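You operate a simulated robot arm through the tools that you are given. There is no shell and no other tool. Be economical: measure what you need, move in short steps, check, and stop when the job is done.

Carry out the task below with a simulated robot arm. There is one attempt and no reset: what you move stays moved.

## Task
Take the brown straw and put it in the silver steel pail. Put the plum syrup bottle from the top of the low table on the top of the crate stand and the saffron syrup bottle in the tool tray. Take the small measuring cup on the top of the low table and put it away on the top of the bin table. Take the big iron weight and leave it on the back of the glass counter top. Put two of the coin rolls from the top of the steel-topped table in the floor of the big open carton. Lift the sugar bin lid open. The order is free. Set down upright: syrup bottle, small measuring cup, big iron weight, coin roll.

Only the result counts: the job must be done as asked and must still hold three seconds after the hand-in. Knocking over, shifting, dropping, spilling or breaking anything else fails it. Lids that push on must go on centred and level and be pressed home; caps that screw on are set level and turned clockwise until they are tight.

## Robot
A 6-joint arm with a two-finger gripper on a trunk, on a base that drives. Base frame: it is fixed to the floor where the robot stands at the start and does not move with it; the origin is under the middle of the robot, x ahead of it, y to its left, z up. Readings come in mm, rad, newtons and seconds.
With the tool pointing down near the work surface it reaches from about 140 to 680 mm from the robot's upright axis, wherever it stands. Its first joint turns from -2.897 to 2.897 rad. Places, roughly: back of the glass counter top [500, 2900, 1100]; big iron weight [3250, 5500, 500]; brown straw (1x1x15 cm) [500, 0, 900]; coin roll [6000, 3250, 750]; floor of the big open carton [5200, 900, 900]; small measuring cup (7x6x22 cm) [3200, 5600, 600]; steel pail (14x15x19 cm) [700, -200, 900]; sugar bin lid [1300, -1000, 900]; syrup bottle [3000, 5750, 500]; tool tray (35x23 cm) [5740, 3380, 800]; top of the bin table (144x15 cm) [1540, -400, 700]; top of the crate stand [5000, 1700, 500]. Payload 1.57 kg.
The tool frame sits at the grasp point between the pads (the TCP): z along the fingers, y along the line on which they close. The tips reach 21 mm beyond it. The gripper opens to 70 mm. The gripper's body begins 50 mm behind the TCP.
Orientation is that of the tool frame in the base frame, as [roll, pitch, yaw] about the fixed x, y, z axes, in that order (R = Rz(yaw) Ry(pitch) Rx(roll)). With the fingers straight down and closing along the base's y, the tool's x points along the base's -x, its y along +y and its z along -z.

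## Interface
- The arm moves only by the tool move_arm. Its argument "deltas" is text: rows parted by semicolons, each of 7 numbers parted by spaces: the shift along the tool's x, y, z in mm, then the turn, a rotation vector about the tool's x, y, z in rad, then the finger opening in mm, from 0 to 70. In form: dx dy dz ax ay az fingers; .... A call has 1 to 20 rows; each row is the pose to reach, as a shift and turn from the pose commanded when the call began, along the tool's axes at that moment. Each row takes 0.2 s and may step no farther than 50 mm and 0.15 rad from the row before; otherwise, or with a gripper value out of range, the whole call is refused. Where a pose cannot be reached the arm comes as near as it can. A force on the tool above 40 N (or 10 N above the force at the start of the call, whichever is more), or a blocked arm, ends the call early, and 0.2 s more pass. Each finger halts on what it meets, pressing with about 25 N; the grip force reading is that of the motor and also rises with nothing between the fingers. The clock runs only during rows and for 0.2 s after the last one: add rows that repeat a pose to give the fingers time. It gives the time, the measured TCP pose, the force on the tool (base axes), the opening and the grip force at its end, in the units of the frame above (readings bear some noise), with the torque about the TCP (base axes, N m) and any sound that the robot's microphone picked up.
- Cameras (640 x 400 px; columns grow to the right, rows downward): "scene" is now at [26.5, 125.1, 1509.2]; the picture's right is [-0.33, -0.94, 0.00], its down [-0.44, 0.16, -0.88] and it looks along [0.83, -0.29, -0.47] (base axes); focal length 263 px, centre (320, 200). "wrist" rides on the gripper at [79, 4, -81] in the tool frame; the picture's right is [-0.05, 1.00, 0.00], its down [-0.67, -0.04, -0.74] and it looks along [-0.74, -0.04, 0.67] (tool axes); focal length 256 px, centre (320, 200). There is no depth. A picture from a camera that has moved, and an enlarged one, comes with that camera's place and axes in the base frame and with its lens.
- snapshot(camera): a new picture of that camera. The clock stands still meanwhile.
- steer(legs): drives the robot by 1 to 6 legs, each [ahead, left, turn to the left] in mm, mm and rad, along the robot's own axes; the way and the turn of a leg run together, so that a leg with both is an arc; at most 1500 mm and 3.142 rad a leg. The arm and the cameras ride along, it lands a little off, and it stops where it bumps. It gives what a move gives.
- head_to(pan, tilt): turns the head with the scene camera to pan (to the left, within 2.705 rad either way) and tilt (down, from -0.506 to 1.204), counted from straight ahead of the robot. It gives what a move gives.
- inspect(camera, box): a new picture of the part [left, top, right, bottom] of that camera's present view, enlarged. The clock stands still meanwhile.
- sign_off(): hands the job in; it is judged then, once.

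Go step by step. Nothing tells you exact positions but the pictures and the camera data: compare them with the known pose of the tool, close in by small moves and look again before you grip or let go. The budget is 217 turns and 218 pictures, counting those below and the enlarged ones. Unless the task says otherwise, let go and move clear before handing in, and close with one line.

The tools are called after "Emit:" as name(argument=value, ...) on one line, values as JSON. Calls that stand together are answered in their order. move_arm: Moves the arm, as the interface text tells. Its arguments: {"type":"object","properties":{"deltas":{"type":"string"}},"required":["deltas"]} The other tools are called the same way: steer (legs) drives the base; head_to (pan, tilt) turns the head that bears the scene camera; snapshot (camera) takes a picture; inspect (camera, box) takes an enlarged picture of a part of a camera's view; sign_off () hands the job in.

At the start:

```text
t: 0.0
ee_pos: [381.6, -125.6, 1316.1]
orientation: [-3.141, 0.0, 3.141]
ft_force: [-0.2, -0.4, -0.4]
ft_torque: [0.04, -0.01, 0.02]
opening: 70.2
finger_force: 0.1
robot x, y, heading: [-1.2, -0.2, 0.003]
head pan, tilt: [-0.339, 0.487]
```

scene: 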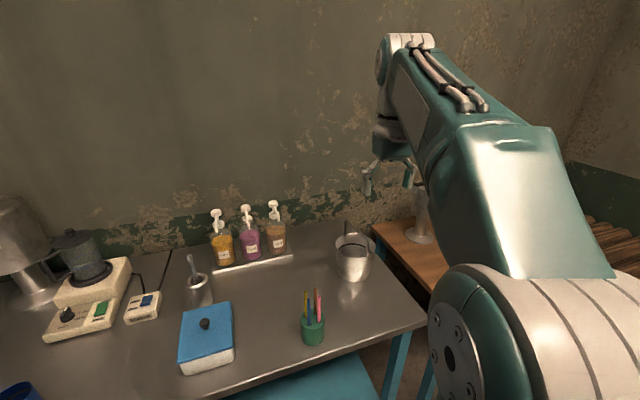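
wrist: 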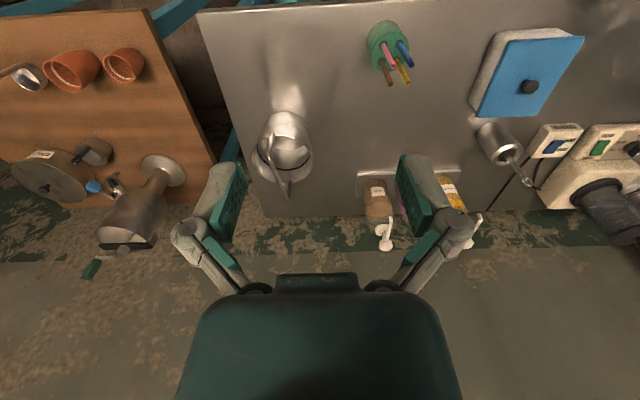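

I see the green cup with coloured straws, the steel pail, and the bin table to the right. First I look closely at the straws.

Emit:
inspect(camera="scene", box=[270, 270, 370, 360])

Emit:
inspect(camera="wrist", box=[340, 0, 440, 100])

Emit:
inspect(camera="wrist", box=[0, 0, 320, 260])

```text
4.44 times, centred on (320, 315) of scene
camera zoom: at [26.5, 125.1, 1509.2], right [-0.33, -0.94, 0.0], down [-0.44, 0.16, -0.88], along [0.83, -0.29, -0.47], focal length 1171 px, centre (320, -311)
```

zoom: 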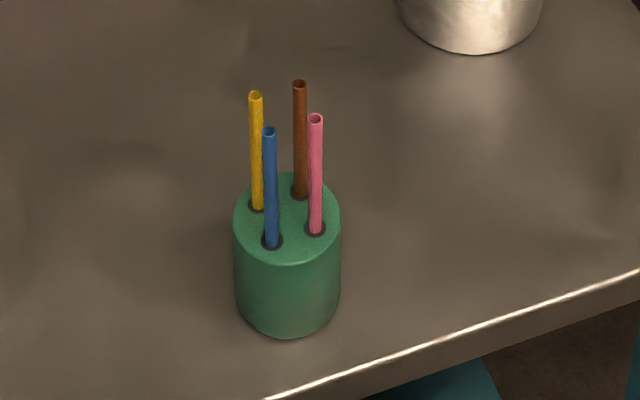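

```text
4.00 times, centred on (390, 50) of wrist
camera zoom: at [302.7, -122.3, 1397.9], right [0.05, 1.0, 0.0], down [0.67, -0.04, 0.74], along [0.74, -0.04, -0.67], focal length 1024 px, centre (40, 800)
```

zoom: 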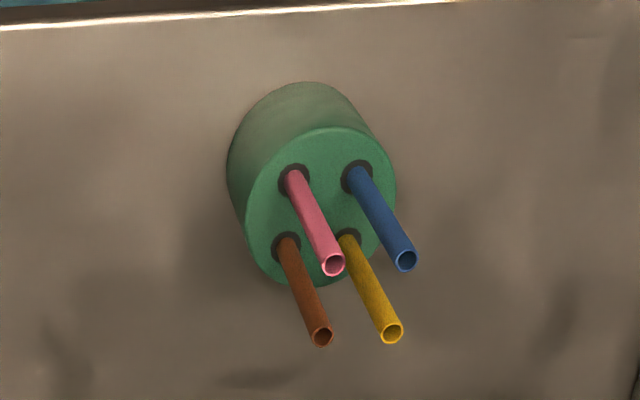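

```text
1.54 times, centred on (160, 130) of wrist
camera zoom: at [302.7, -122.3, 1397.9], right [0.05, 1.0, 0.0], down [0.67, -0.04, 0.74], along [0.74, -0.04, -0.67], focal length 394 px, centre (566, 308)
```

zoom: 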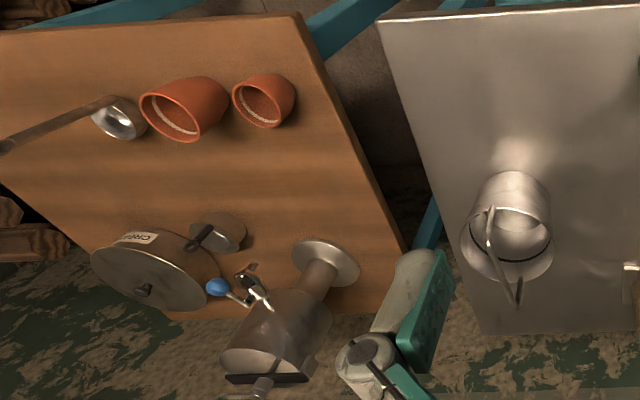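

Triangulating both pictures puts the brown straw's tip near (482, -22, 1001), with the other straws about 30 mm away. I'll go above it with the fingers turned 45° so they clear the neighbours.

Emit:
move_arm(deltas="-14.3 14.8 36.6 0 0 -0.112 60; -28.6 29.6 73.2 0 0 -0.224 50; -42.9 44.4 109.8 0 0 -0.336 40; -57.2 59.2 146.4 0 0 -0.448 35; -71.5 74 183 0 0 -0.56 35; -85.8 88.8 219.6 0 0 -0.672 35; -100 104 256 0 0 -0.785 35; -100 104 256 0 0 -0.785 35")

Emit:
snapshot(camera="wrist")

Emit:
snapshot(camera="scene")

```text
t: 1.8
ee_pos: [482.7, -21.4, 1060.0]
orientation: [3.141, 0.001, -2.355]
ft_force: [0.2, -0.1, 0.1]
ft_torque: [0.02, 0.01, 0.02]
opening: 35.1
finger_force: 0.0
robot x, y, heading: [0.3, 2.2, -0.002]
head pan, tilt: [-0.339, 0.487]
```

```text
212 pictures are left
camera wrist: at [423.8, -74.8, 1141.7], right [-0.67, 0.74, 0.0], down [0.5, 0.45, 0.74], along [0.55, 0.5, -0.67], focal length 256 px, centre (320, 200)
```

wrist: 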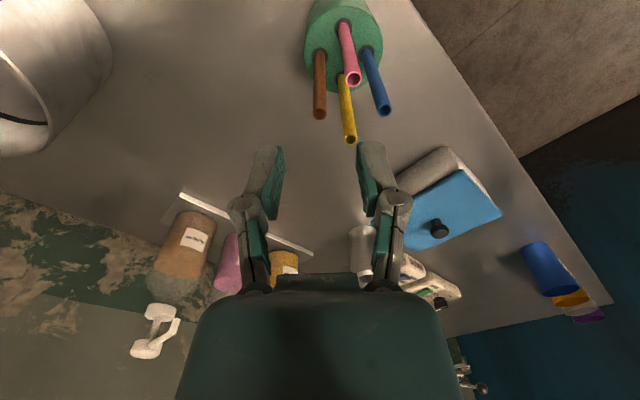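

```text
211 pictures are left
camera scene: at [27.1, 125.7, 1509.2], right [-0.33, -0.94, 0.0], down [-0.44, 0.15, -0.88], along [0.83, -0.29, -0.47], focal length 263 px, centre (320, 200)
```

scene: 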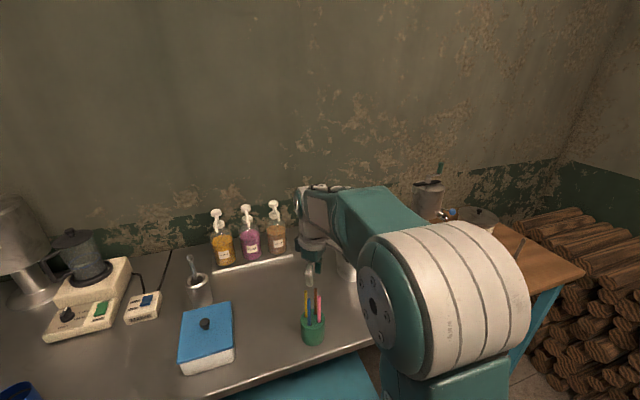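

The wrist view puts the brown tip at (483, -21), right under the tool. I'll lower, grip and look.

Emit:
move_arm(deltas="0 0 30 0 0 0 35; 0 0 60 0 0 0 35; 0 0 85 0 0 0 35; 0 0 85 0 0 0 20; 0 0 85 0 0 0 0; 0 0 85 0 0 0 0; 0 0 85 0 0 0 0")

Emit:
snapshot(camera="wrist")

```text
t: 3.4
ee_pos: [480.2, -21.6, 975.8]
orientation: [3.141, 0.0, -2.356]
ft_force: [-0.4, -0.5, -0.8]
ft_torque: [-0.02, 0.04, 0.05]
opening: 5.9
finger_force: 25.0
robot x, y, heading: [-0.3, 1.3, 0.0]
head pan, tilt: [-0.339, 0.487]
```

```text
210 pictures are left
camera wrist: at [423.1, -75.1, 1056.9], right [-0.67, 0.74, 0.0], down [0.5, 0.45, 0.74], along [0.55, 0.5, -0.67], focal length 256 px, centre (320, 200)
```

wrist: 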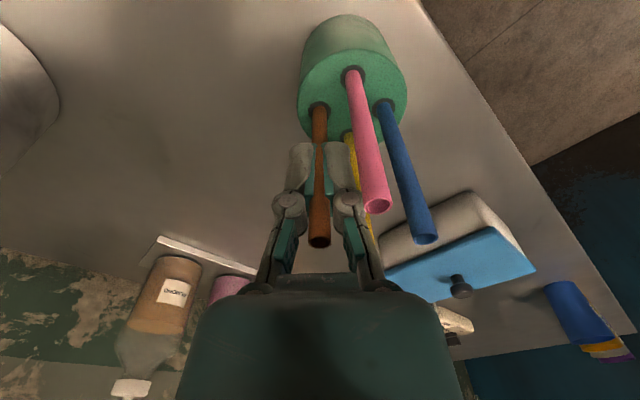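

The straw is gripped (5.9 mm). I'll lift it well clear of the cup and look for the pail.

Emit:
move_arm(deltas="0 0 -25 0 0 0 0; 0 0 -50 0 0 0 0; 0 0 -75 0 0 0 0; 0 0 -110 0 0 0 0; 0 0 -150 0 0 0 0; 0 0 -200 0 0 0 0; 0 0 -250 0 0 0 0; 0 0 -280 0 0 0 0")

Emit:
snapshot(camera="wrist")

Emit:
snapshot(camera="scene")

```text
t: 5.2
ee_pos: [481.2, -22.0, 1255.3]
orientation: [3.14, 0.0, -2.357]
ft_force: [-0.4, -0.3, -0.5]
ft_torque: [-0.03, 0.02, 0.02]
opening: 5.9
finger_force: 25.0
robot x, y, heading: [-0.3, -1.0, -0.002]
head pan, tilt: [-0.339, 0.487]
```

```text
209 pictures are left
camera wrist: at [423.5, -74.8, 1336.7], right [-0.67, 0.74, 0.0], down [0.5, 0.45, 0.74], along [0.55, 0.5, -0.67], focal length 256 px, centre (320, 200)
```

wrist: 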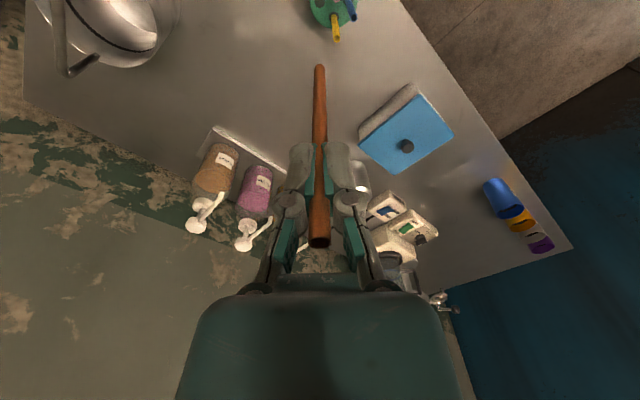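

```text
208 pictures are left
camera scene: at [27.1, 125.6, 1509.2], right [-0.33, -0.94, 0.0], down [-0.44, 0.15, -0.88], along [0.83, -0.29, -0.47], focal length 263 px, centre (320, 200)
```

scene: 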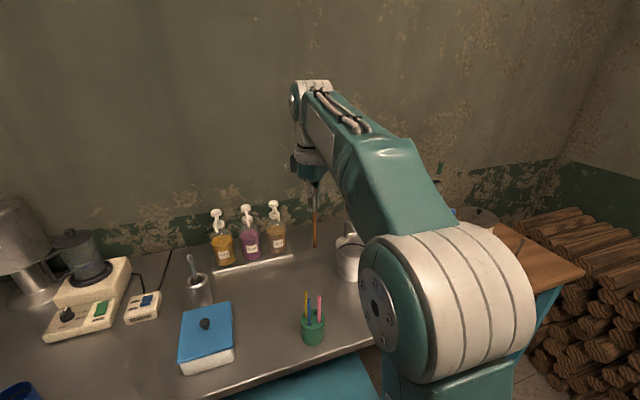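

The pail's rim centre works out near (666, -224, 948), just outside the arm's reach, so I'll shift the base right and slightly ahead with the straw held high.

Emit:
steer(legs=[[0, -220, 0], [50, 0, 0]])

Emit:
head_to(pan=0.1, tilt=0.75)

Emit:
snapshot(camera="scene")

Emit:
snapshot(camera="wrist")

```text
t: 7.4
ee_pos: [531.4, -241.6, 1255.6]
orientation: [-3.141, 0.001, -2.355]
ft_force: [0.1, 1.3, 0.4]
ft_torque: [-0.01, 0.01, -0.01]
opening: 5.9
finger_force: 25.1
robot x, y, heading: [50.0, -219.6, -0.0]
head pan, tilt: [-0.339, 0.487]
```

```text
t: 8.3
ee_pos: [531.5, -235.3, 1254.8]
orientation: [-3.14, -0.001, -2.354]
ft_force: [0.4, 0.5, 0.4]
ft_torque: [-0.03, 0.0, -0.01]
opening: 6.2
finger_force: 24.7
robot x, y, heading: [51.7, -217.2, -0.001]
head pan, tilt: [0.099, 0.75]
```

```text
207 pictures are left
camera scene: at [73.1, -52.2, 1485.9], right [0.1, -0.99, 0.0], down [-0.68, -0.07, -0.73], along [0.73, 0.07, -0.68], focal length 263 px, centre (320, 200)
```

scene: 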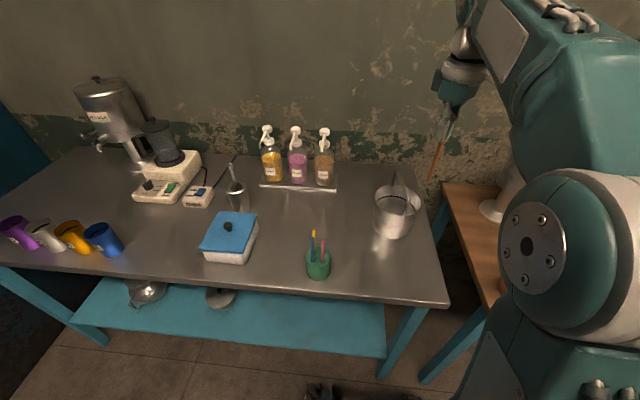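

```text
206 pictures are left
camera wrist: at [473.5, -289.1, 1336.6], right [-0.67, 0.74, 0.0], down [0.5, 0.45, 0.74], along [0.55, 0.5, -0.67], focal length 256 px, centre (320, 200)
```

wrist: 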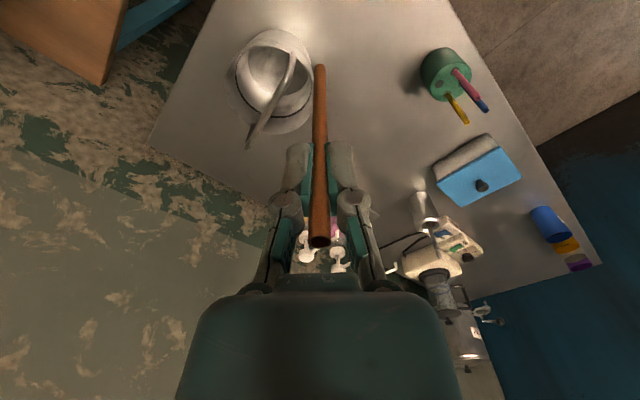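

Emit:
inspect(camera="scene", box=[350, 150, 450, 250])

Emit:
inspect(camera="wrist", box=[210, 10, 340, 160])

```text
4.00 times, centred on (400, 200) of scene
camera zoom: at [73.1, -52.2, 1485.9], right [0.1, -0.99, 0.0], down [-0.68, -0.07, -0.73], along [0.73, 0.07, -0.68], focal length 1054 px, centre (0, 200)
```

zoom: 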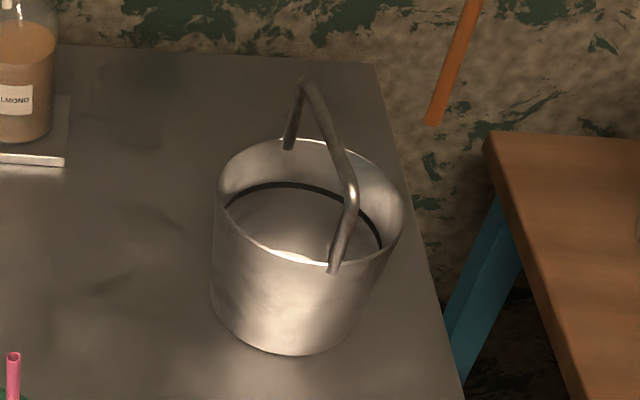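

```text
2.67 times, centred on (275, 85) of wrist
camera zoom: at [473.5, -289.1, 1336.6], right [-0.67, 0.74, 0.0], down [0.5, 0.45, 0.74], along [0.55, 0.5, -0.67], focal length 683 px, centre (440, 507)
```

zoom: 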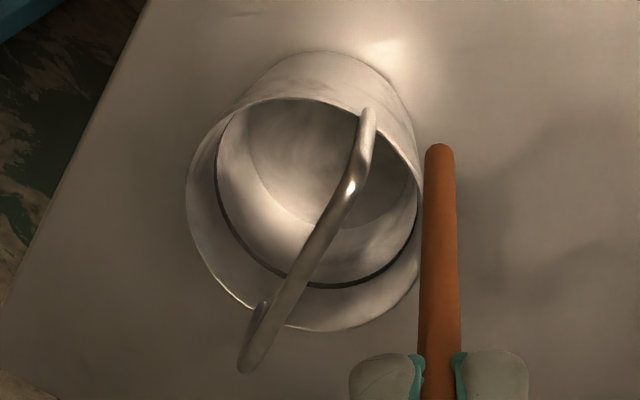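

The pail's bail stands upright along x (y≈-221, top z≈1028), and the rim is at z≈945. I'll bring the straw over the right half of the opening with the fingers closing along x.

Emit:
move_arm(deltas="-12.6 -17.8 0 0 0 -0.131 0; -25.2 -35.6 0 0 0 -0.262 0; -37.8 -53.4 0 0 0 -0.393 0; -50.4 -71.2 0 0 0 -0.524 0; -63 -89 0 0 0 -0.655 0; -75.6 -106.8 0 0 0 -0.785 0; -75.6 -106.8 40 0 0 -0.785 0; -75.6 -106.8 80 0 0 -0.785 0")

Emit:
inspect(camera="scene", box=[350, 120, 450, 250])

Emit:
snapshot(camera="wrist")

```text
t: 10.1
ee_pos: [660.4, -259.0, 1174.7]
orientation: [3.141, -0.003, -1.57]
ft_force: [0.9, -0.5, -0.3]
ft_torque: [0.02, -0.02, 0.02]
opening: 5.7
finger_force: 24.8
out of reach, approached as far as the arm can: row 6
robot x, y, heading: [47.2, -218.9, 0.007]
head pan, tilt: [0.099, 0.75]
```

```text
3.08 times, centred on (400, 185) of scene
camera zoom: at [73.8, -55.3, 1486.1], right [0.1, -0.99, 0.0], down [-0.68, -0.07, -0.73], along [0.73, 0.07, -0.68], focal length 810 px, centre (74, 246)
```

zoom: 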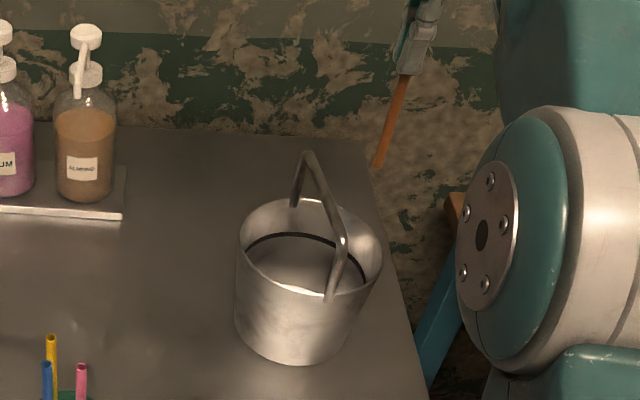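

```text
202 pictures are left
camera wrist: at [656.4, -338.9, 1257.0], right [-1.0, 0.05, 0.0], down [0.03, 0.67, 0.74], along [0.04, 0.74, -0.67], focal length 256 px, centre (320, 200)
```

wrist: 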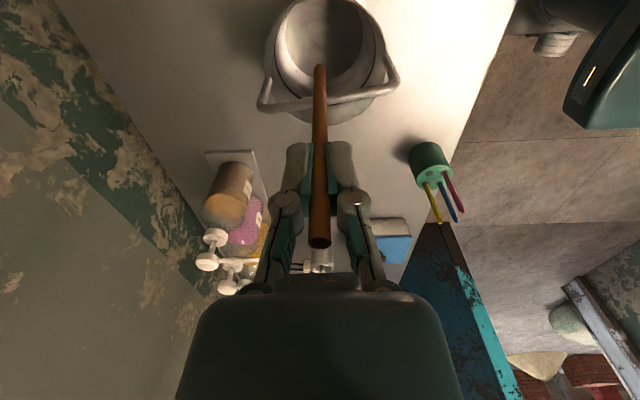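

The straw is 30 mm clear of the bail and over the opening. I'll lower into the pail, release and rise.

Emit:
move_arm(deltas="0 0 40 0 0 0 0; 0 0 80 0 0 0 0; 0 0 120 0 0 0 0; 0 0 150 0 0 0 0; 0 0 180 0 0 0 0; 0 0 180 0 0 0 18; 0 0 180 0 0 0 18; 0 0 180 0 0 0 18; 0 0 140 0 0 0 18; 0 0 100 0 0 0 18; 0 0 50 0 0 0 18; 0 0 0 0 0 0 18")

Emit:
snapshot(camera="wrist")

Emit:
inspect(camera="scene", box=[350, 120, 450, 250])

```text
t: 12.7
ee_pos: [662.0, -259.9, 1175.6]
orientation: [3.139, -0.003, -1.57]
ft_force: [0.1, -0.2, -0.5]
ft_torque: [0.02, -0.02, 0.02]
opening: 18.0
finger_force: 0.0
robot x, y, heading: [48.3, -220.9, 0.003]
head pan, tilt: [0.099, 0.75]
```

```text
201 pictures are left
camera wrist: at [657.4, -339.7, 1256.2], right [-1.0, 0.05, 0.0], down [0.04, 0.67, 0.74], along [0.04, 0.74, -0.67], focal length 256 px, centre (320, 200)
```

wrist: 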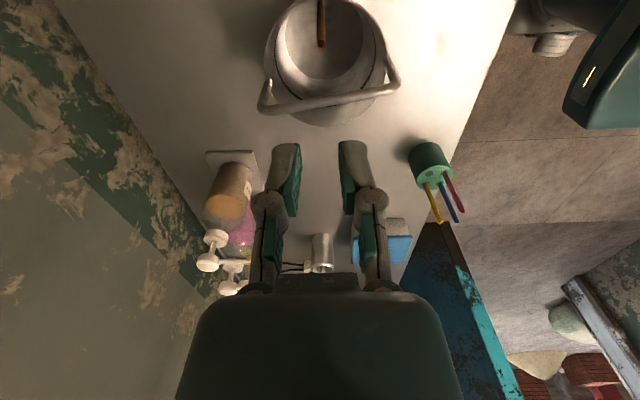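

```text
3.08 times, centred on (400, 185) of scene
camera zoom: at [73.9, -55.3, 1486.1], right [0.1, -0.99, 0.0], down [-0.68, -0.07, -0.73], along [0.73, 0.07, -0.68], focal length 810 px, centre (74, 246)
```

zoom: 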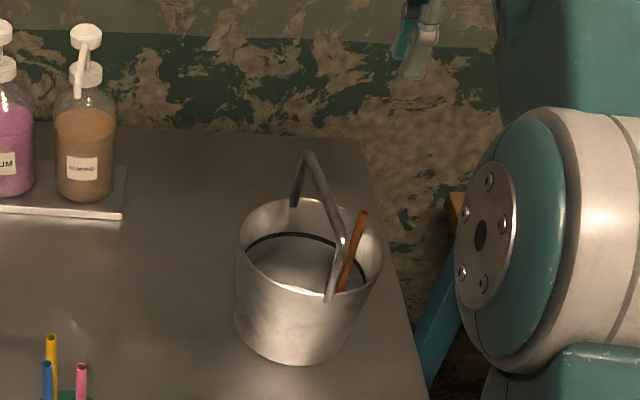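

The straw leans inside the pail. Next I look at the bin table to the right.

Emit:
head_to(pan=-0.65, tilt=0.4)

Emit:
snapshot(camera="scene")

```text
t: 13.8
ee_pos: [661.5, -260.2, 1174.9]
orientation: [3.14, -0.003, -1.571]
ft_force: [-0.5, -0.2, 0.6]
ft_torque: [0.02, 0.0, -0.02]
opening: 18.2
finger_force: 0.0
robot x, y, heading: [50.6, -216.3, 0.0]
head pan, tilt: [-0.649, 0.4]
```

```text
199 pictures are left
camera scene: at [65.3, -119.5, 1517.2], right [-0.6, -0.8, 0.0], down [-0.31, 0.23, -0.92], along [0.73, -0.56, -0.39], focal length 263 px, centre (320, 200)
```

scene: 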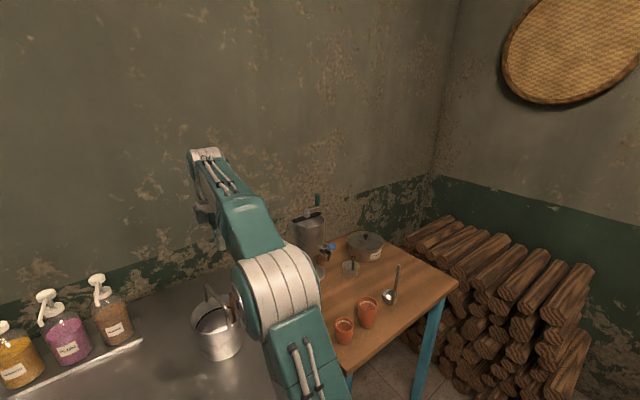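

The round tin on the wooden table is likely the sugar bin. I'll retract the arm and drive to the right in front of that table.

Emit:
move_arm(deltas="0 0 -45 0 0 0 30; 0 0 -90 0 0 0 50; 0 40 -120 0 0 0 70; 0 85 -120 0 0 0 70; 0 130 -120 0 0 0 70; 0 175 -120 0 0 0 70; 0 220 -120 0 0 0 70; 0 250 -120 0 0 0 70")

Emit:
steer(legs=[[0, -600, 0]])

Emit:
head_to(pan=-0.1, tilt=0.75)

Emit:
snapshot(camera="scene")

Emit:
snapshot(camera="wrist")

```text
t: 15.6
ee_pos: [410.4, -261.0, 1296.3]
orientation: [3.141, -0.001, -1.571]
ft_force: [-0.2, 0.1, 0.0]
ft_torque: [0.01, 0.04, 0.02]
opening: 70.1
finger_force: 0.1
out of reach, approached as far as the arm can: row 2, 3
robot x, y, heading: [47.4, -219.1, -0.001]
head pan, tilt: [-0.649, 0.4]
```

```text
t: 19.0
ee_pos: [411.8, -852.7, 1296.1]
orientation: [-3.141, -0.003, -1.571]
ft_force: [0.4, 0.0, 0.0]
ft_torque: [-0.01, 0.03, 0.0]
opening: 70.1
finger_force: 0.1
robot x, y, heading: [51.0, -815.6, 0.001]
head pan, tilt: [-0.649, 0.4]
```

```text
t: 19.9
ee_pos: [411.5, -856.6, 1295.6]
orientation: [-3.141, 0.0, -1.57]
ft_force: [0.6, 1.2, 0.5]
ft_torque: [0.01, 0.05, -0.01]
opening: 70.2
finger_force: 0.0
robot x, y, heading: [52.1, -815.6, -0.003]
head pan, tilt: [-0.099, 0.75]
```

```text
198 pictures are left
camera scene: at [73.3, -667.0, 1486.2], right [-0.1, -1.0, 0.0], down [-0.68, 0.07, -0.73], along [0.73, -0.07, -0.68], focal length 263 px, centre (320, 200)
```

scene: 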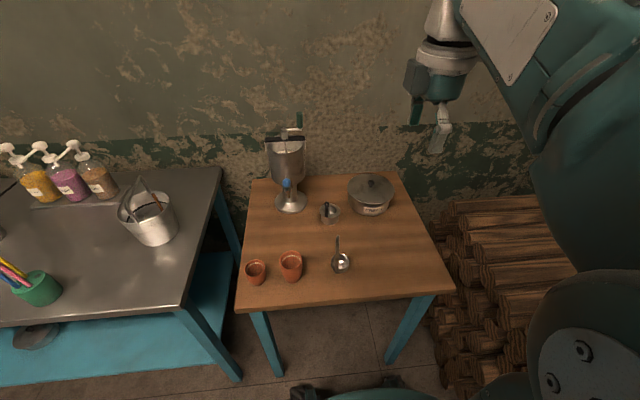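

```text
197 pictures are left
camera wrist: at [407.5, -936.5, 1376.5], right [-1.0, 0.05, 0.0], down [0.04, 0.67, 0.74], along [0.04, 0.74, -0.67], focal length 256 px, centre (320, 200)
```

wrist: 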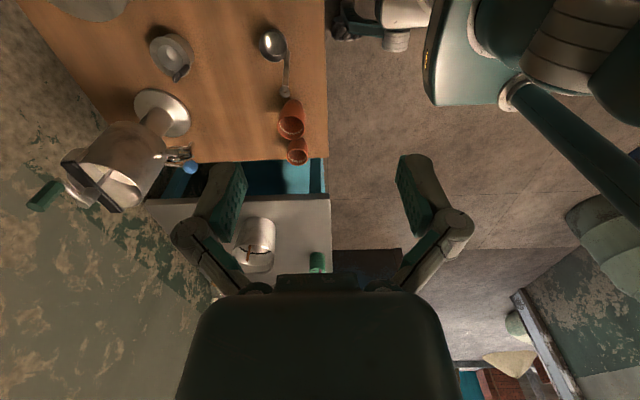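

Emit:
inspect(camera="scene", box=[310, 160, 410, 230])

Emit:
inspect(camera="scene", box=[220, 100, 360, 300])

```text
5.71 times, centred on (360, 195) of scene
camera zoom: at [73.3, -667.0, 1486.2], right [-0.1, -1.0, 0.0], down [-0.68, 0.07, -0.73], along [0.73, -0.07, -0.68], focal length 1505 px, centre (91, 229)
```

zoom: 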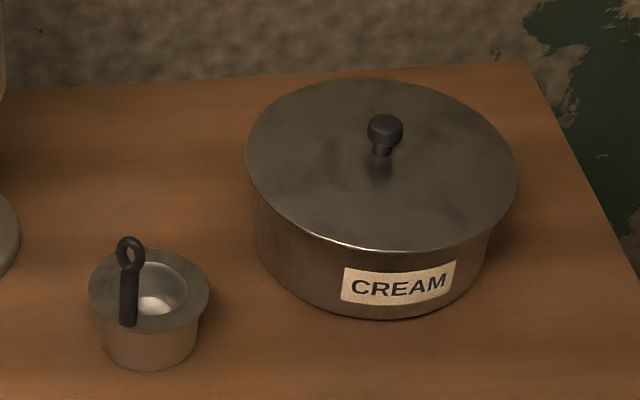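

```text
2.00 times, centred on (290, 200) of scene
camera zoom: at [73.3, -667.0, 1486.2], right [-0.1, -1.0, 0.0], down [-0.68, 0.07, -0.73], along [0.73, -0.07, -0.68], focal length 527 px, centre (380, 200)
```

zoom: 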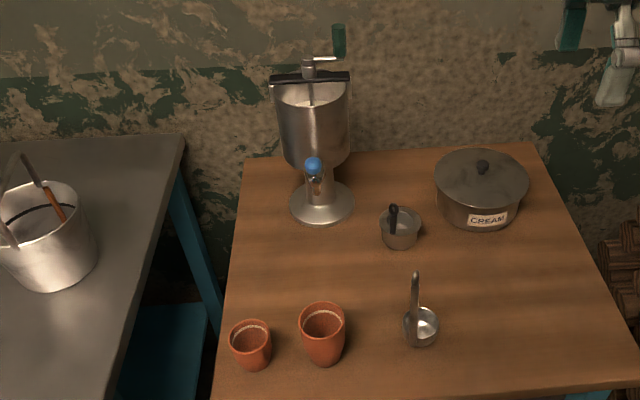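

This is the cream pot, not the sugar bin; the bin table must be behind the wall (x≈900) in another part. I need an overview of the room, so I look left and around.

Emit:
head_to(pan=0.8, tilt=0.15)

Emit:
snapshot(camera="scene")

Emit:
head_to(pan=1.7, tilt=0.15)

Emit:
snapshot(camera="scene")

Emit:
head_to(pan=2.7, tilt=0.15)

Emit:
snapshot(camera="scene")

Emit:
head_to(pan=-1.2, tilt=0.15)

Emit:
snapshot(camera="scene")

```text
t: 21.1
ee_pos: [410.1, -856.7, 1295.2]
orientation: [3.14, -0.001, -1.571]
ft_force: [-0.4, 0.5, -0.4]
ft_torque: [0.02, 0.0, 0.02]
opening: 69.9
finger_force: 0.2
robot x, y, heading: [49.0, -814.8, 0.001]
head pan, tilt: [0.799, 0.15]
```

```text
194 pictures are left
camera scene: at [55.4, -591.5, 1540.4], right [0.72, -0.7, 0.0], down [-0.11, -0.11, -0.99], along [0.69, 0.71, -0.15], focal length 263 px, centre (320, 200)
```

scene: 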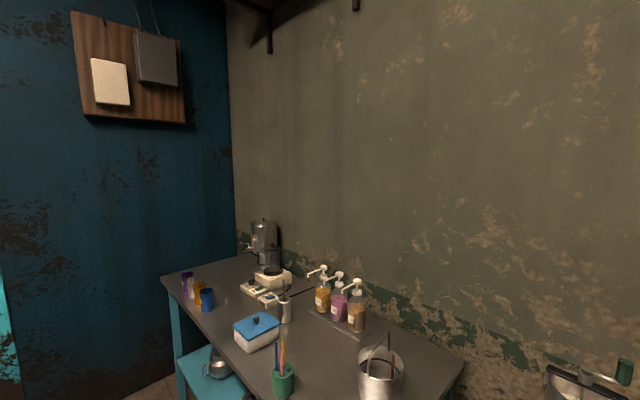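

```text
t: 22.3
ee_pos: [411.4, -855.3, 1295.5]
orientation: [3.141, 0.0, -1.572]
ft_force: [-0.3, 0.0, 0.4]
ft_torque: [0.0, 0.01, 0.02]
opening: 69.8
finger_force: 0.0
robot x, y, heading: [51.5, -814.0, 0.002]
head pan, tilt: [1.7, 0.15]
```

```text
193 pictures are left
camera scene: at [-21.2, -566.1, 1540.4], right [0.99, 0.13, 0.0], down [0.02, -0.15, -0.99], along [-0.13, 0.98, -0.15], focal length 263 px, centre (320, 200)
```

scene: 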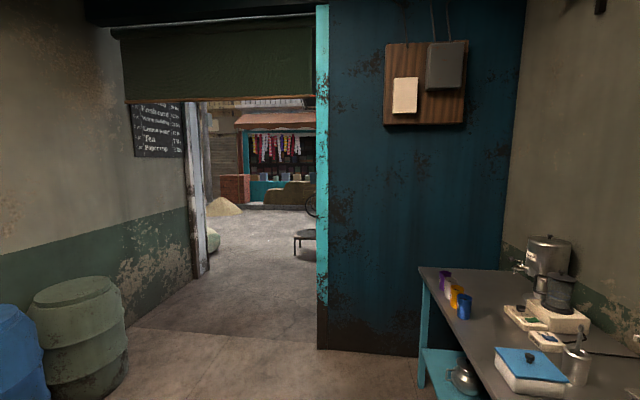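

```text
t: 23.6
ee_pos: [410.6, -856.3, 1294.8]
orientation: [-3.141, 0.0, -1.57]
ft_force: [0.1, 0.0, 0.6]
ft_torque: [-0.03, 0.02, 0.0]
opening: 69.9
finger_force: 0.1
robot x, y, heading: [51.0, -816.5, 0.005]
head pan, tilt: [2.7, 0.15]
```

```text
192 pictures are left
camera scene: at [-93.0, -618.4, 1540.5], right [0.43, 0.9, 0.0], down [0.13, -0.06, -0.99], along [-0.89, 0.42, -0.15], focal length 263 px, centre (320, 200)
```

scene: 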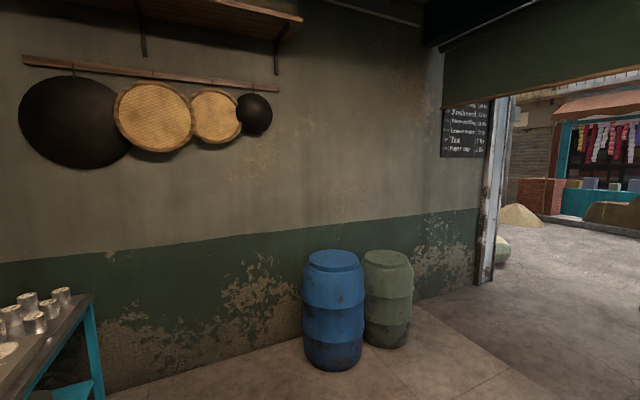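

```text
t: 26.8
ee_pos: [410.9, -856.0, 1296.1]
orientation: [-3.142, 0.0, -1.571]
ft_force: [0.0, 0.4, 0.2]
ft_torque: [0.01, -0.01, 0.01]
opening: 69.8
finger_force: 0.0
robot x, y, heading: [46.1, -815.4, -0.004]
head pan, tilt: [-1.201, 0.15]
```

```text
191 pictures are left
camera scene: at [24.4, -744.4, 1540.5], right [-0.93, -0.36, 0.0], down [-0.05, 0.14, -0.99], along [0.36, -0.92, -0.15], focal length 263 px, centre (320, 200)
```

scene: 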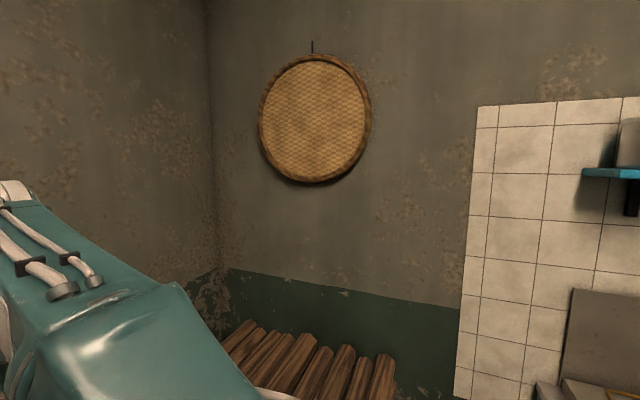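

The room opens to an alley on the +y side (opening from about x=-2000 to -270 at y≈1365). I'll first return in front of the steel counter and check the bottle labels there.

Emit:
steer(legs=[[0, 900, 0]])

Emit:
head_to(pan=0.0, tilt=0.4)

Emit:
snapshot(camera="scene")

```text
t: 31.5
ee_pos: [406.5, 40.6, 1295.5]
orientation: [3.141, -0.001, -1.563]
ft_force: [0.5, -0.3, 0.4]
ft_torque: [-0.01, 0.01, -0.01]
opening: 70.0
finger_force: 0.1
robot x, y, heading: [47.3, 84.7, 0.008]
head pan, tilt: [-1.201, 0.15]
```

```text
t: 32.9
ee_pos: [407.7, 43.3, 1295.8]
orientation: [3.141, -0.001, -1.565]
ft_force: [0.2, 0.0, 0.3]
ft_torque: [-0.01, -0.02, 0.01]
opening: 70.0
finger_force: 0.1
robot x, y, heading: [46.4, 85.6, 0.01]
head pan, tilt: [0.0, 0.4]
```

```text
190 pictures are left
camera scene: at [78.2, 238.5, 1517.2], right [0.01, -1.0, 0.0], down [-0.39, 0.0, -0.92], along [0.92, 0.01, -0.39], focal length 263 px, centre (320, 200)
```

scene: 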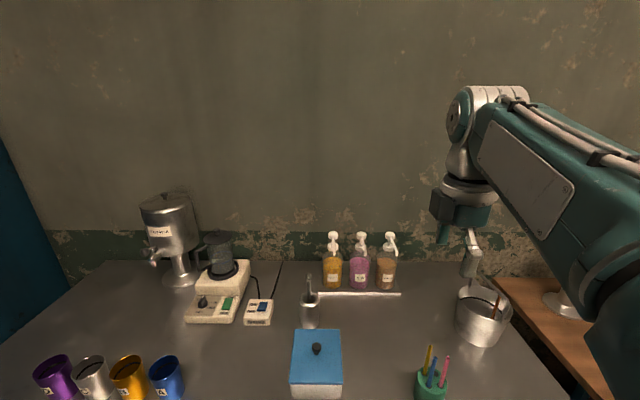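

Emit:
inspect(camera="scene", box=[310, 225, 410, 300])

Emit:
steer(legs=[[-850, 0, 0], [0, 1500, 0], [0, 300, 0]])

Emit:
head_to(pan=0.6, tilt=0.2)

Emit:
snapshot(camera="scene")

Emit:
head_to(pan=1.6, tilt=0.2)

Emit:
snapshot(camera="scene")

```text
5.33 times, centred on (360, 262) of scene
camera zoom: at [78.2, 238.5, 1517.2], right [0.01, -1.0, 0.0], down [-0.39, 0.0, -0.92], along [0.92, 0.01, -0.39], focal length 1405 px, centre (107, -133)
```

zoom: 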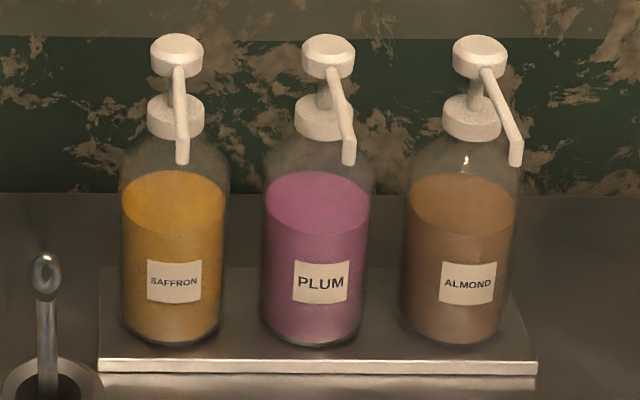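

```text
t: 46.2
ee_pos: [-443.1, 1827.6, 1296.0]
orientation: [3.141, -0.001, -1.586]
ft_force: [-0.1, 0.2, 0.3]
ft_torque: [0.05, 0.0, 0.03]
opening: 70.2
finger_force: 0.3
robot x, y, heading: [-804.5, 1881.5, -0.015]
head pan, tilt: [0.0, 0.4]
```

```text
t: 47.2
ee_pos: [-442.5, 1837.0, 1295.8]
orientation: [-3.141, -0.002, -1.583]
ft_force: [0.8, 0.4, 0.0]
ft_torque: [-0.04, 0.04, -0.02]
opening: 70.1
finger_force: 0.0
robot x, y, heading: [-803.5, 1879.7, -0.014]
head pan, tilt: [0.6, 0.201]
```

```text
188 pictures are left
camera scene: at [-783.6, 2091.7, 1535.3], right [0.55, -0.83, 0.0], down [-0.17, -0.11, -0.98], along [0.82, 0.54, -0.2], focal length 263 px, centre (320, 200)
```

scene: 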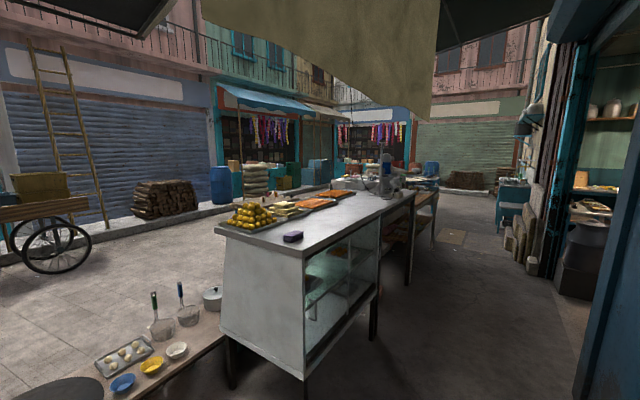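

```text
t: 48.4
ee_pos: [-443.7, 1833.8, 1294.2]
orientation: [-3.141, -0.002, -1.584]
ft_force: [0.6, -0.1, -0.2]
ft_torque: [0.02, 0.01, -0.01]
opening: 70.0
finger_force: 0.1
robot x, y, heading: [-802.5, 1880.1, -0.012]
head pan, tilt: [1.6, 0.201]
```

```text
187 pictures are left
camera scene: at [-862.7, 2129.4, 1535.7], right [1.0, 0.02, 0.0], down [0.0, -0.2, -0.98], along [-0.02, 0.98, -0.2], focal length 263 px, centre (320, 200)
```

scene: 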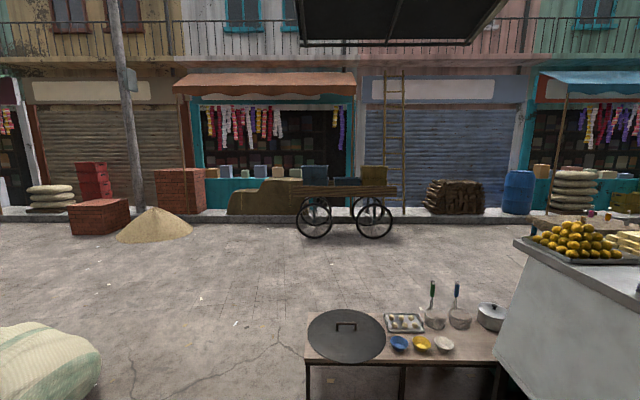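

Both saffron and plum bottles also stand in this room, so I'll check what's on the low table. I'm in the alley now; the glass counter stands at y≈2800, and I'll drive along the passage at y≈2050 toward the low table.

Emit:
steer(legs=[[1500, 150, 0], [1500, 0, 0.015]])

Emit:
head_to(pan=0.3, tilt=0.2)

Emit:
snapshot(camera="scene")

Emit:
head_to(pan=1.4, tilt=0.2)

Emit:
snapshot(camera="scene")

Emit:
head_to(pan=-1.8, tilt=0.2)

Emit:
snapshot(camera="scene")

```text
refused: leg 1 is longer than a leg can be; nothing moved
```

```text
t: 49.9
ee_pos: [-443.1, 1832.2, 1295.9]
orientation: [-3.141, -0.003, -1.586]
ft_force: [0.2, 0.3, 0.1]
ft_torque: [0.02, -0.01, -0.01]
opening: 70.0
finger_force: 0.1
robot x, y, heading: [-799.7, 1879.8, -0.013]
head pan, tilt: [0.3, 0.201]
```

```text
186 pictures are left
camera scene: at [-771.9, 2062.6, 1535.7], right [0.28, -0.96, 0.0], down [-0.19, -0.06, -0.98], along [0.94, 0.28, -0.2], focal length 263 px, centre (320, 200)
```

scene: 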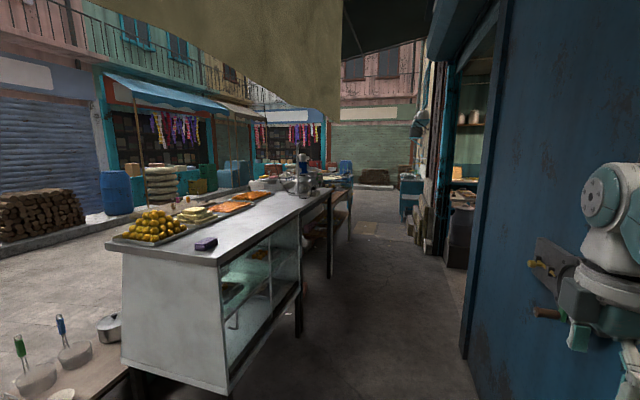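

```text
t: 51.2
ee_pos: [-442.7, 1833.1, 1295.5]
orientation: [-3.141, -0.001, -1.585]
ft_force: [0.2, -0.8, 1.1]
ft_torque: [-0.01, -0.02, 0.02]
opening: 70.0
finger_force: 0.1
robot x, y, heading: [-803.2, 1878.5, -0.009]
head pan, tilt: [1.4, 0.201]
```

```text
185 pictures are left
camera scene: at [-844.1, 2127.8, 1535.7], right [0.98, -0.18, 0.0], down [-0.04, -0.2, -0.98], along [0.18, 0.96, -0.2], focal length 263 px, centre (320, 200)
```

scene: 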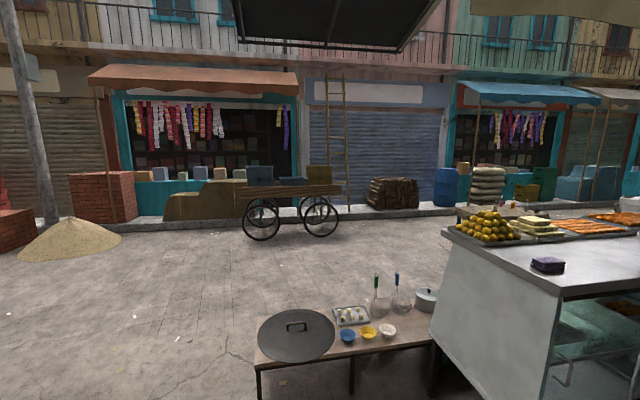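

```text
t: 54.0
ee_pos: [-443.2, 1832.9, 1295.2]
orientation: [3.141, 0.0, -1.587]
ft_force: [-0.4, -0.1, 0.8]
ft_torque: [0.02, -0.03, 0.02]
opening: 70.0
finger_force: 0.1
robot x, y, heading: [-803.0, 1879.9, -0.014]
head pan, tilt: [-1.799, 0.201]
```

```text
184 pictures are left
camera scene: at [-883.5, 1945.8, 1535.9], right [-0.97, 0.24, 0.0], down [0.05, 0.19, -0.98], along [-0.23, -0.95, -0.2], focal length 263 px, centre (320, 200)
```

scene: 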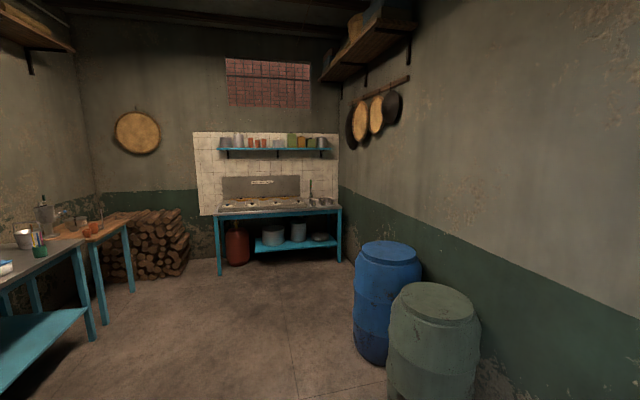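

Emit:
steer(legs=[[0, 170, 0.012], [1450, 0, 0], [1450, 0, 0]])

Emit:
head_to(pan=0.8, tilt=0.2)

Emit:
snapshot(camera="scene")

```text
t: 69.0
ee_pos: [2453.2, 2023.3, 1297.0]
orientation: [3.141, -0.001, -1.558]
ft_force: [-0.1, -0.9, 0.0]
ft_torque: [0.01, 0.01, -0.02]
opening: 69.9
finger_force: 0.1
robot x, y, heading: [2091.4, 2058.5, 0.013]
head pan, tilt: [-1.799, 0.201]
```

```text
t: 71.3
ee_pos: [2453.1, 2023.2, 1294.6]
orientation: [3.141, -0.003, -1.56]
ft_force: [-0.2, -0.2, 0.3]
ft_torque: [0.02, 0.01, -0.01]
opening: 70.1
finger_force: 0.1
robot x, y, heading: [2093.5, 2058.0, 0.013]
head pan, tilt: [0.799, 0.201]
```

```text
183 pictures are left
camera scene: at [2094.0, 2282.2, 1535.7], right [0.73, -0.69, 0.0], down [-0.14, -0.15, -0.98], along [0.67, 0.71, -0.2], focal length 263 px, centre (320, 200)
```

scene: 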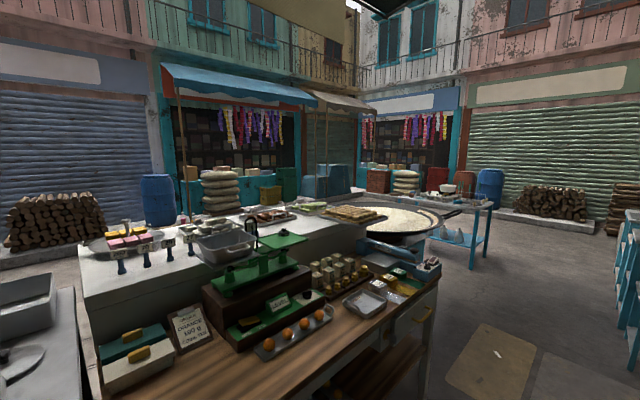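

Emit:
steer(legs=[[1450, 0, -0.013]])

Emit:
head_to(pan=1.3, tilt=0.2)

Emit:
snapshot(camera="scene")

Emit:
head_to(pan=0.2, tilt=0.2)

Emit:
snapshot(camera="scene")

```text
t: 78.5
ee_pos: [3896.2, 2024.0, 1298.8]
orientation: [-3.14, -0.001, -1.574]
ft_force: [0.2, -0.1, 0.0]
ft_torque: [-0.01, 0.0, 0.0]
opening: 70.2
finger_force: 0.1
robot x, y, heading: [3539.2, 2068.5, -0.005]
head pan, tilt: [0.799, 0.201]
```

```text
t: 79.5
ee_pos: [3894.0, 2008.0, 1296.7]
orientation: [-3.139, 0.013, -1.578]
ft_force: [0.8, 0.1, 0.7]
ft_torque: [0.0, 0.02, 0.01]
opening: 70.0
finger_force: 0.1
robot x, y, heading: [3535.0, 2068.2, -0.006]
head pan, tilt: [1.3, 0.201]
```

```text
182 pictures are left
camera scene: at [3500.3, 2329.6, 1534.9], right [0.96, -0.27, 0.0], down [-0.05, -0.2, -0.98], along [0.27, 0.94, -0.21], focal length 263 px, centre (320, 200)
```

scene: 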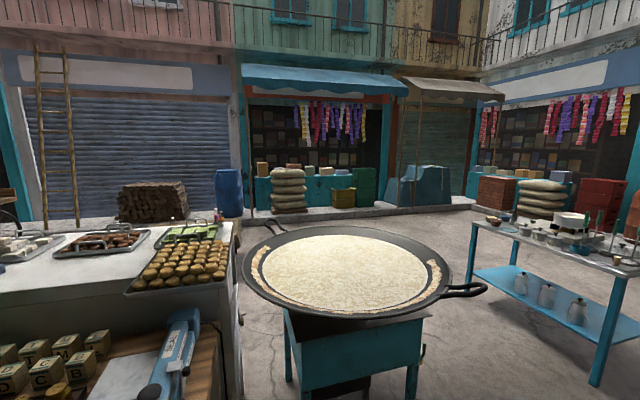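

```text
t: 80.8
ee_pos: [3894.1, 2008.4, 1297.7]
orientation: [3.141, 0.012, -1.575]
ft_force: [0.9, 0.7, 0.2]
ft_torque: [0.0, 0.02, 0.02]
opening: 70.1
finger_force: 0.1
robot x, y, heading: [3534.0, 2066.5, -0.002]
head pan, tilt: [0.201, 0.201]
```

```text
181 pictures are left
camera scene: at [3566.1, 2257.3, 1535.8], right [0.2, -0.98, 0.01], down [-0.2, -0.05, -0.98], along [0.96, 0.19, -0.2], focal length 263 px, centre (320, 200)
```

scene: 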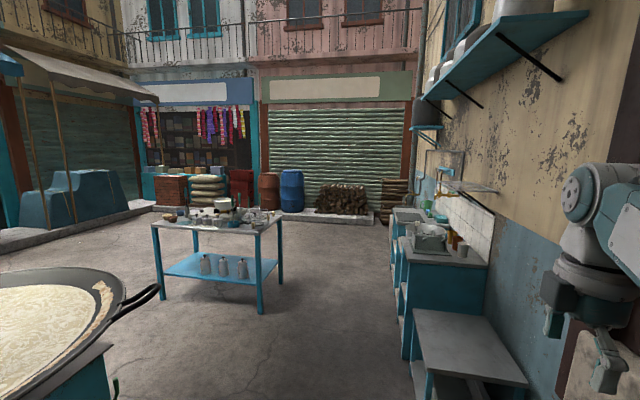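

The steel-topped table is at about (5640–6000, 3200–4300), and the pan stove is around (4100, 3550). I'll pass between them at x≈5130 heading +y.

Emit:
steer(legs=[[0, 350, 0], [1490, 0, 0], [100, 0, 0], [0, 0, 1.5708]])

Emit:
head_to(pan=0.4, tilt=0.25)

Emit:
snapshot(camera="scene")

```text
t: 94.6
ee_pos: [5186.5, 2777.4, 1294.4]
orientation: [3.141, 0.012, 0.006]
ft_force: [0.3, 0.4, 0.4]
ft_torque: [-0.02, 0.0, 0.03]
opening: 70.1
finger_force: 0.2
robot x, y, heading: [5127.7, 2419.4, 1.578]
head pan, tilt: [0.201, 0.201]
```

```text
t: 95.4
ee_pos: [5187.0, 2775.6, 1294.8]
orientation: [3.141, 0.013, 0.009]
ft_force: [-0.4, -0.3, 0.4]
ft_torque: [0.02, -0.01, 0.03]
opening: 69.7
finger_force: 0.0
robot x, y, heading: [5131.2, 2412.7, 1.572]
head pan, tilt: [0.4, 0.25]
```

```text
180 pictures are left
camera scene: at [4938.9, 2442.4, 1531.2], right [0.92, 0.4, 0.0], down [0.1, -0.23, -0.97], along [-0.38, 0.89, -0.25], focal length 263 px, centre (320, 200)
```

scene: 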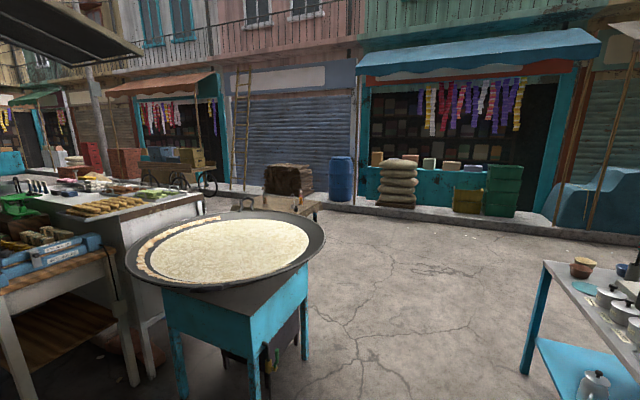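

The path is clear. I go ahead past the pan and look left for the low table.

Emit:
steer(legs=[[1450, 0, 0], [600, 0, 0]])

Emit:
head_to(pan=0.9, tilt=0.35)

Emit:
snapshot(camera="scene")

```text
t: 105.6
ee_pos: [5178.2, 4825.8, 1294.5]
orientation: [-3.139, 0.015, 0.001]
ft_force: [1.0, 0.5, 0.2]
ft_torque: [-0.03, 0.01, -0.03]
opening: 70.0
finger_force: 0.1
robot x, y, heading: [5119.8, 4465.2, 1.569]
head pan, tilt: [0.4, 0.25]
```

```text
t: 106.5
ee_pos: [5178.7, 4825.3, 1293.9]
orientation: [-3.14, 0.012, -0.001]
ft_force: [0.4, -0.5, -0.5]
ft_torque: [0.0, 0.01, 0.01]
opening: 70.3
finger_force: 0.0
robot x, y, heading: [5117.6, 4464.5, 1.571]
head pan, tilt: [0.901, 0.351]
```

```text
179 pictures are left
camera scene: at [4891.2, 4464.3, 1521.7], right [0.62, 0.78, 0.0], down [0.27, -0.21, -0.94], along [-0.74, 0.58, -0.34], focal length 263 px, centre (320, 200)
```

scene: 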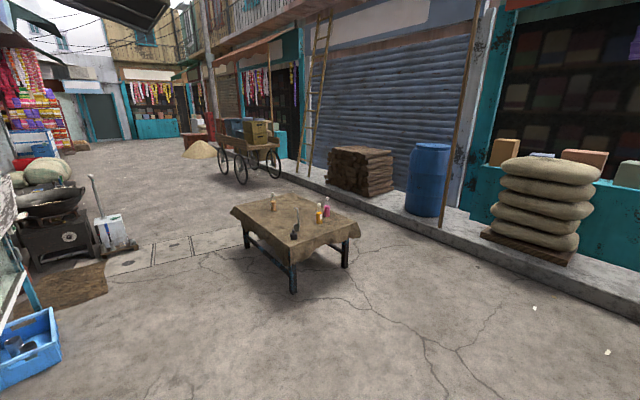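

Emit:
inspect(camera="scene", box=[220, 180, 370, 280])

```text
4.00 times, centred on (295, 230) of scene
camera zoom: at [4891.2, 4464.3, 1521.7], right [0.62, 0.78, 0.0], down [0.27, -0.21, -0.94], along [-0.74, 0.58, -0.34], focal length 1054 px, centre (420, 80)
```

zoom: 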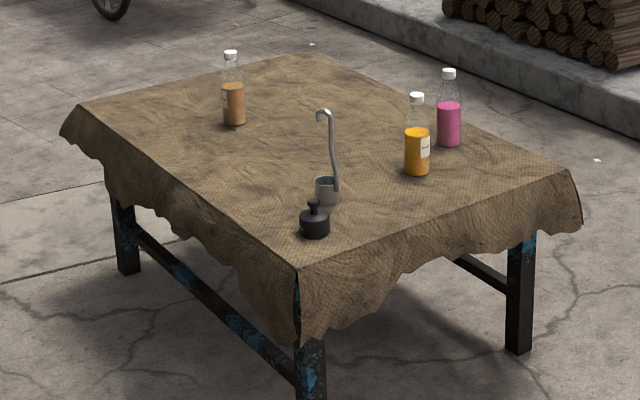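

The low table holds the weight, the dipper-style measuring cup, and saffron, plum and a third bottle. I'll park at its east end facing -x, and take the weight first.

Emit:
steer(legs=[[0, 0, 1.571], [0, -1095, 0], [1300, 0, 0]])

Emit:
head_to(pan=0.0, tilt=0.75)

Emit:
snapshot(camera="scene")

Emit:
snapshot(camera="wrist")

```text
t: 122.1
ee_pos: [3452.6, 5631.7, 1294.1]
orientation: [-3.141, 0.014, 1.564]
ft_force: [-0.5, -0.4, -0.3]
ft_torque: [0.0, 0.01, -0.01]
opening: 70.5
finger_force: 0.0
robot x, y, heading: [3812.1, 5572.8, 3.14]
head pan, tilt: [0.901, 0.351]
```

```text
t: 123.3
ee_pos: [3452.9, 5632.5, 1294.7]
orientation: [-3.14, 0.012, 1.564]
ft_force: [-0.7, 0.7, -0.6]
ft_torque: [0.0, -0.01, 0.0]
opening: 69.8
finger_force: 0.1
robot x, y, heading: [3811.3, 5571.8, 3.138]
head pan, tilt: [0.0, 0.75]
```

```text
177 pictures are left
camera scene: at [3787.5, 5417.6, 1486.1], right [0.0, 1.0, 0.0], down [0.68, 0.0, -0.73], along [-0.73, 0.0, -0.68], focal length 263 px, centre (320, 200)
```

scene: 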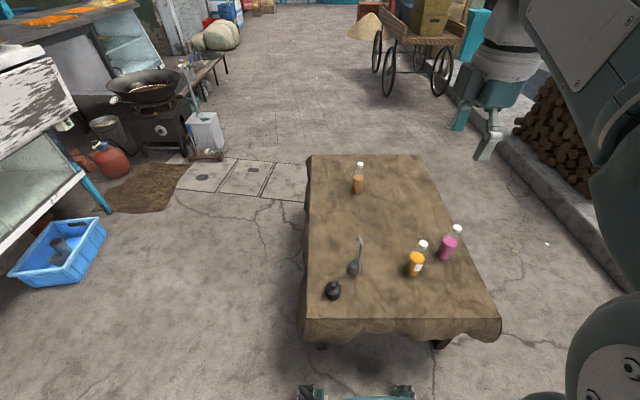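

```text
176 pictures are left
camera wrist: at [3458.0, 5711.8, 1374.6], right [1.0, -0.06, 0.0], down [-0.04, -0.66, 0.75], along [-0.05, -0.75, -0.66], focal length 256 px, centre (320, 200)
```

wrist: 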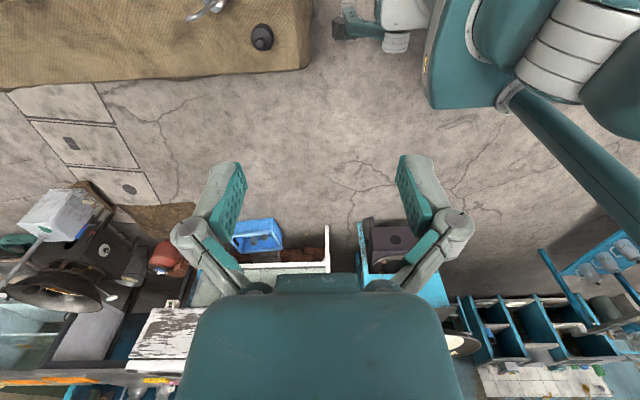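

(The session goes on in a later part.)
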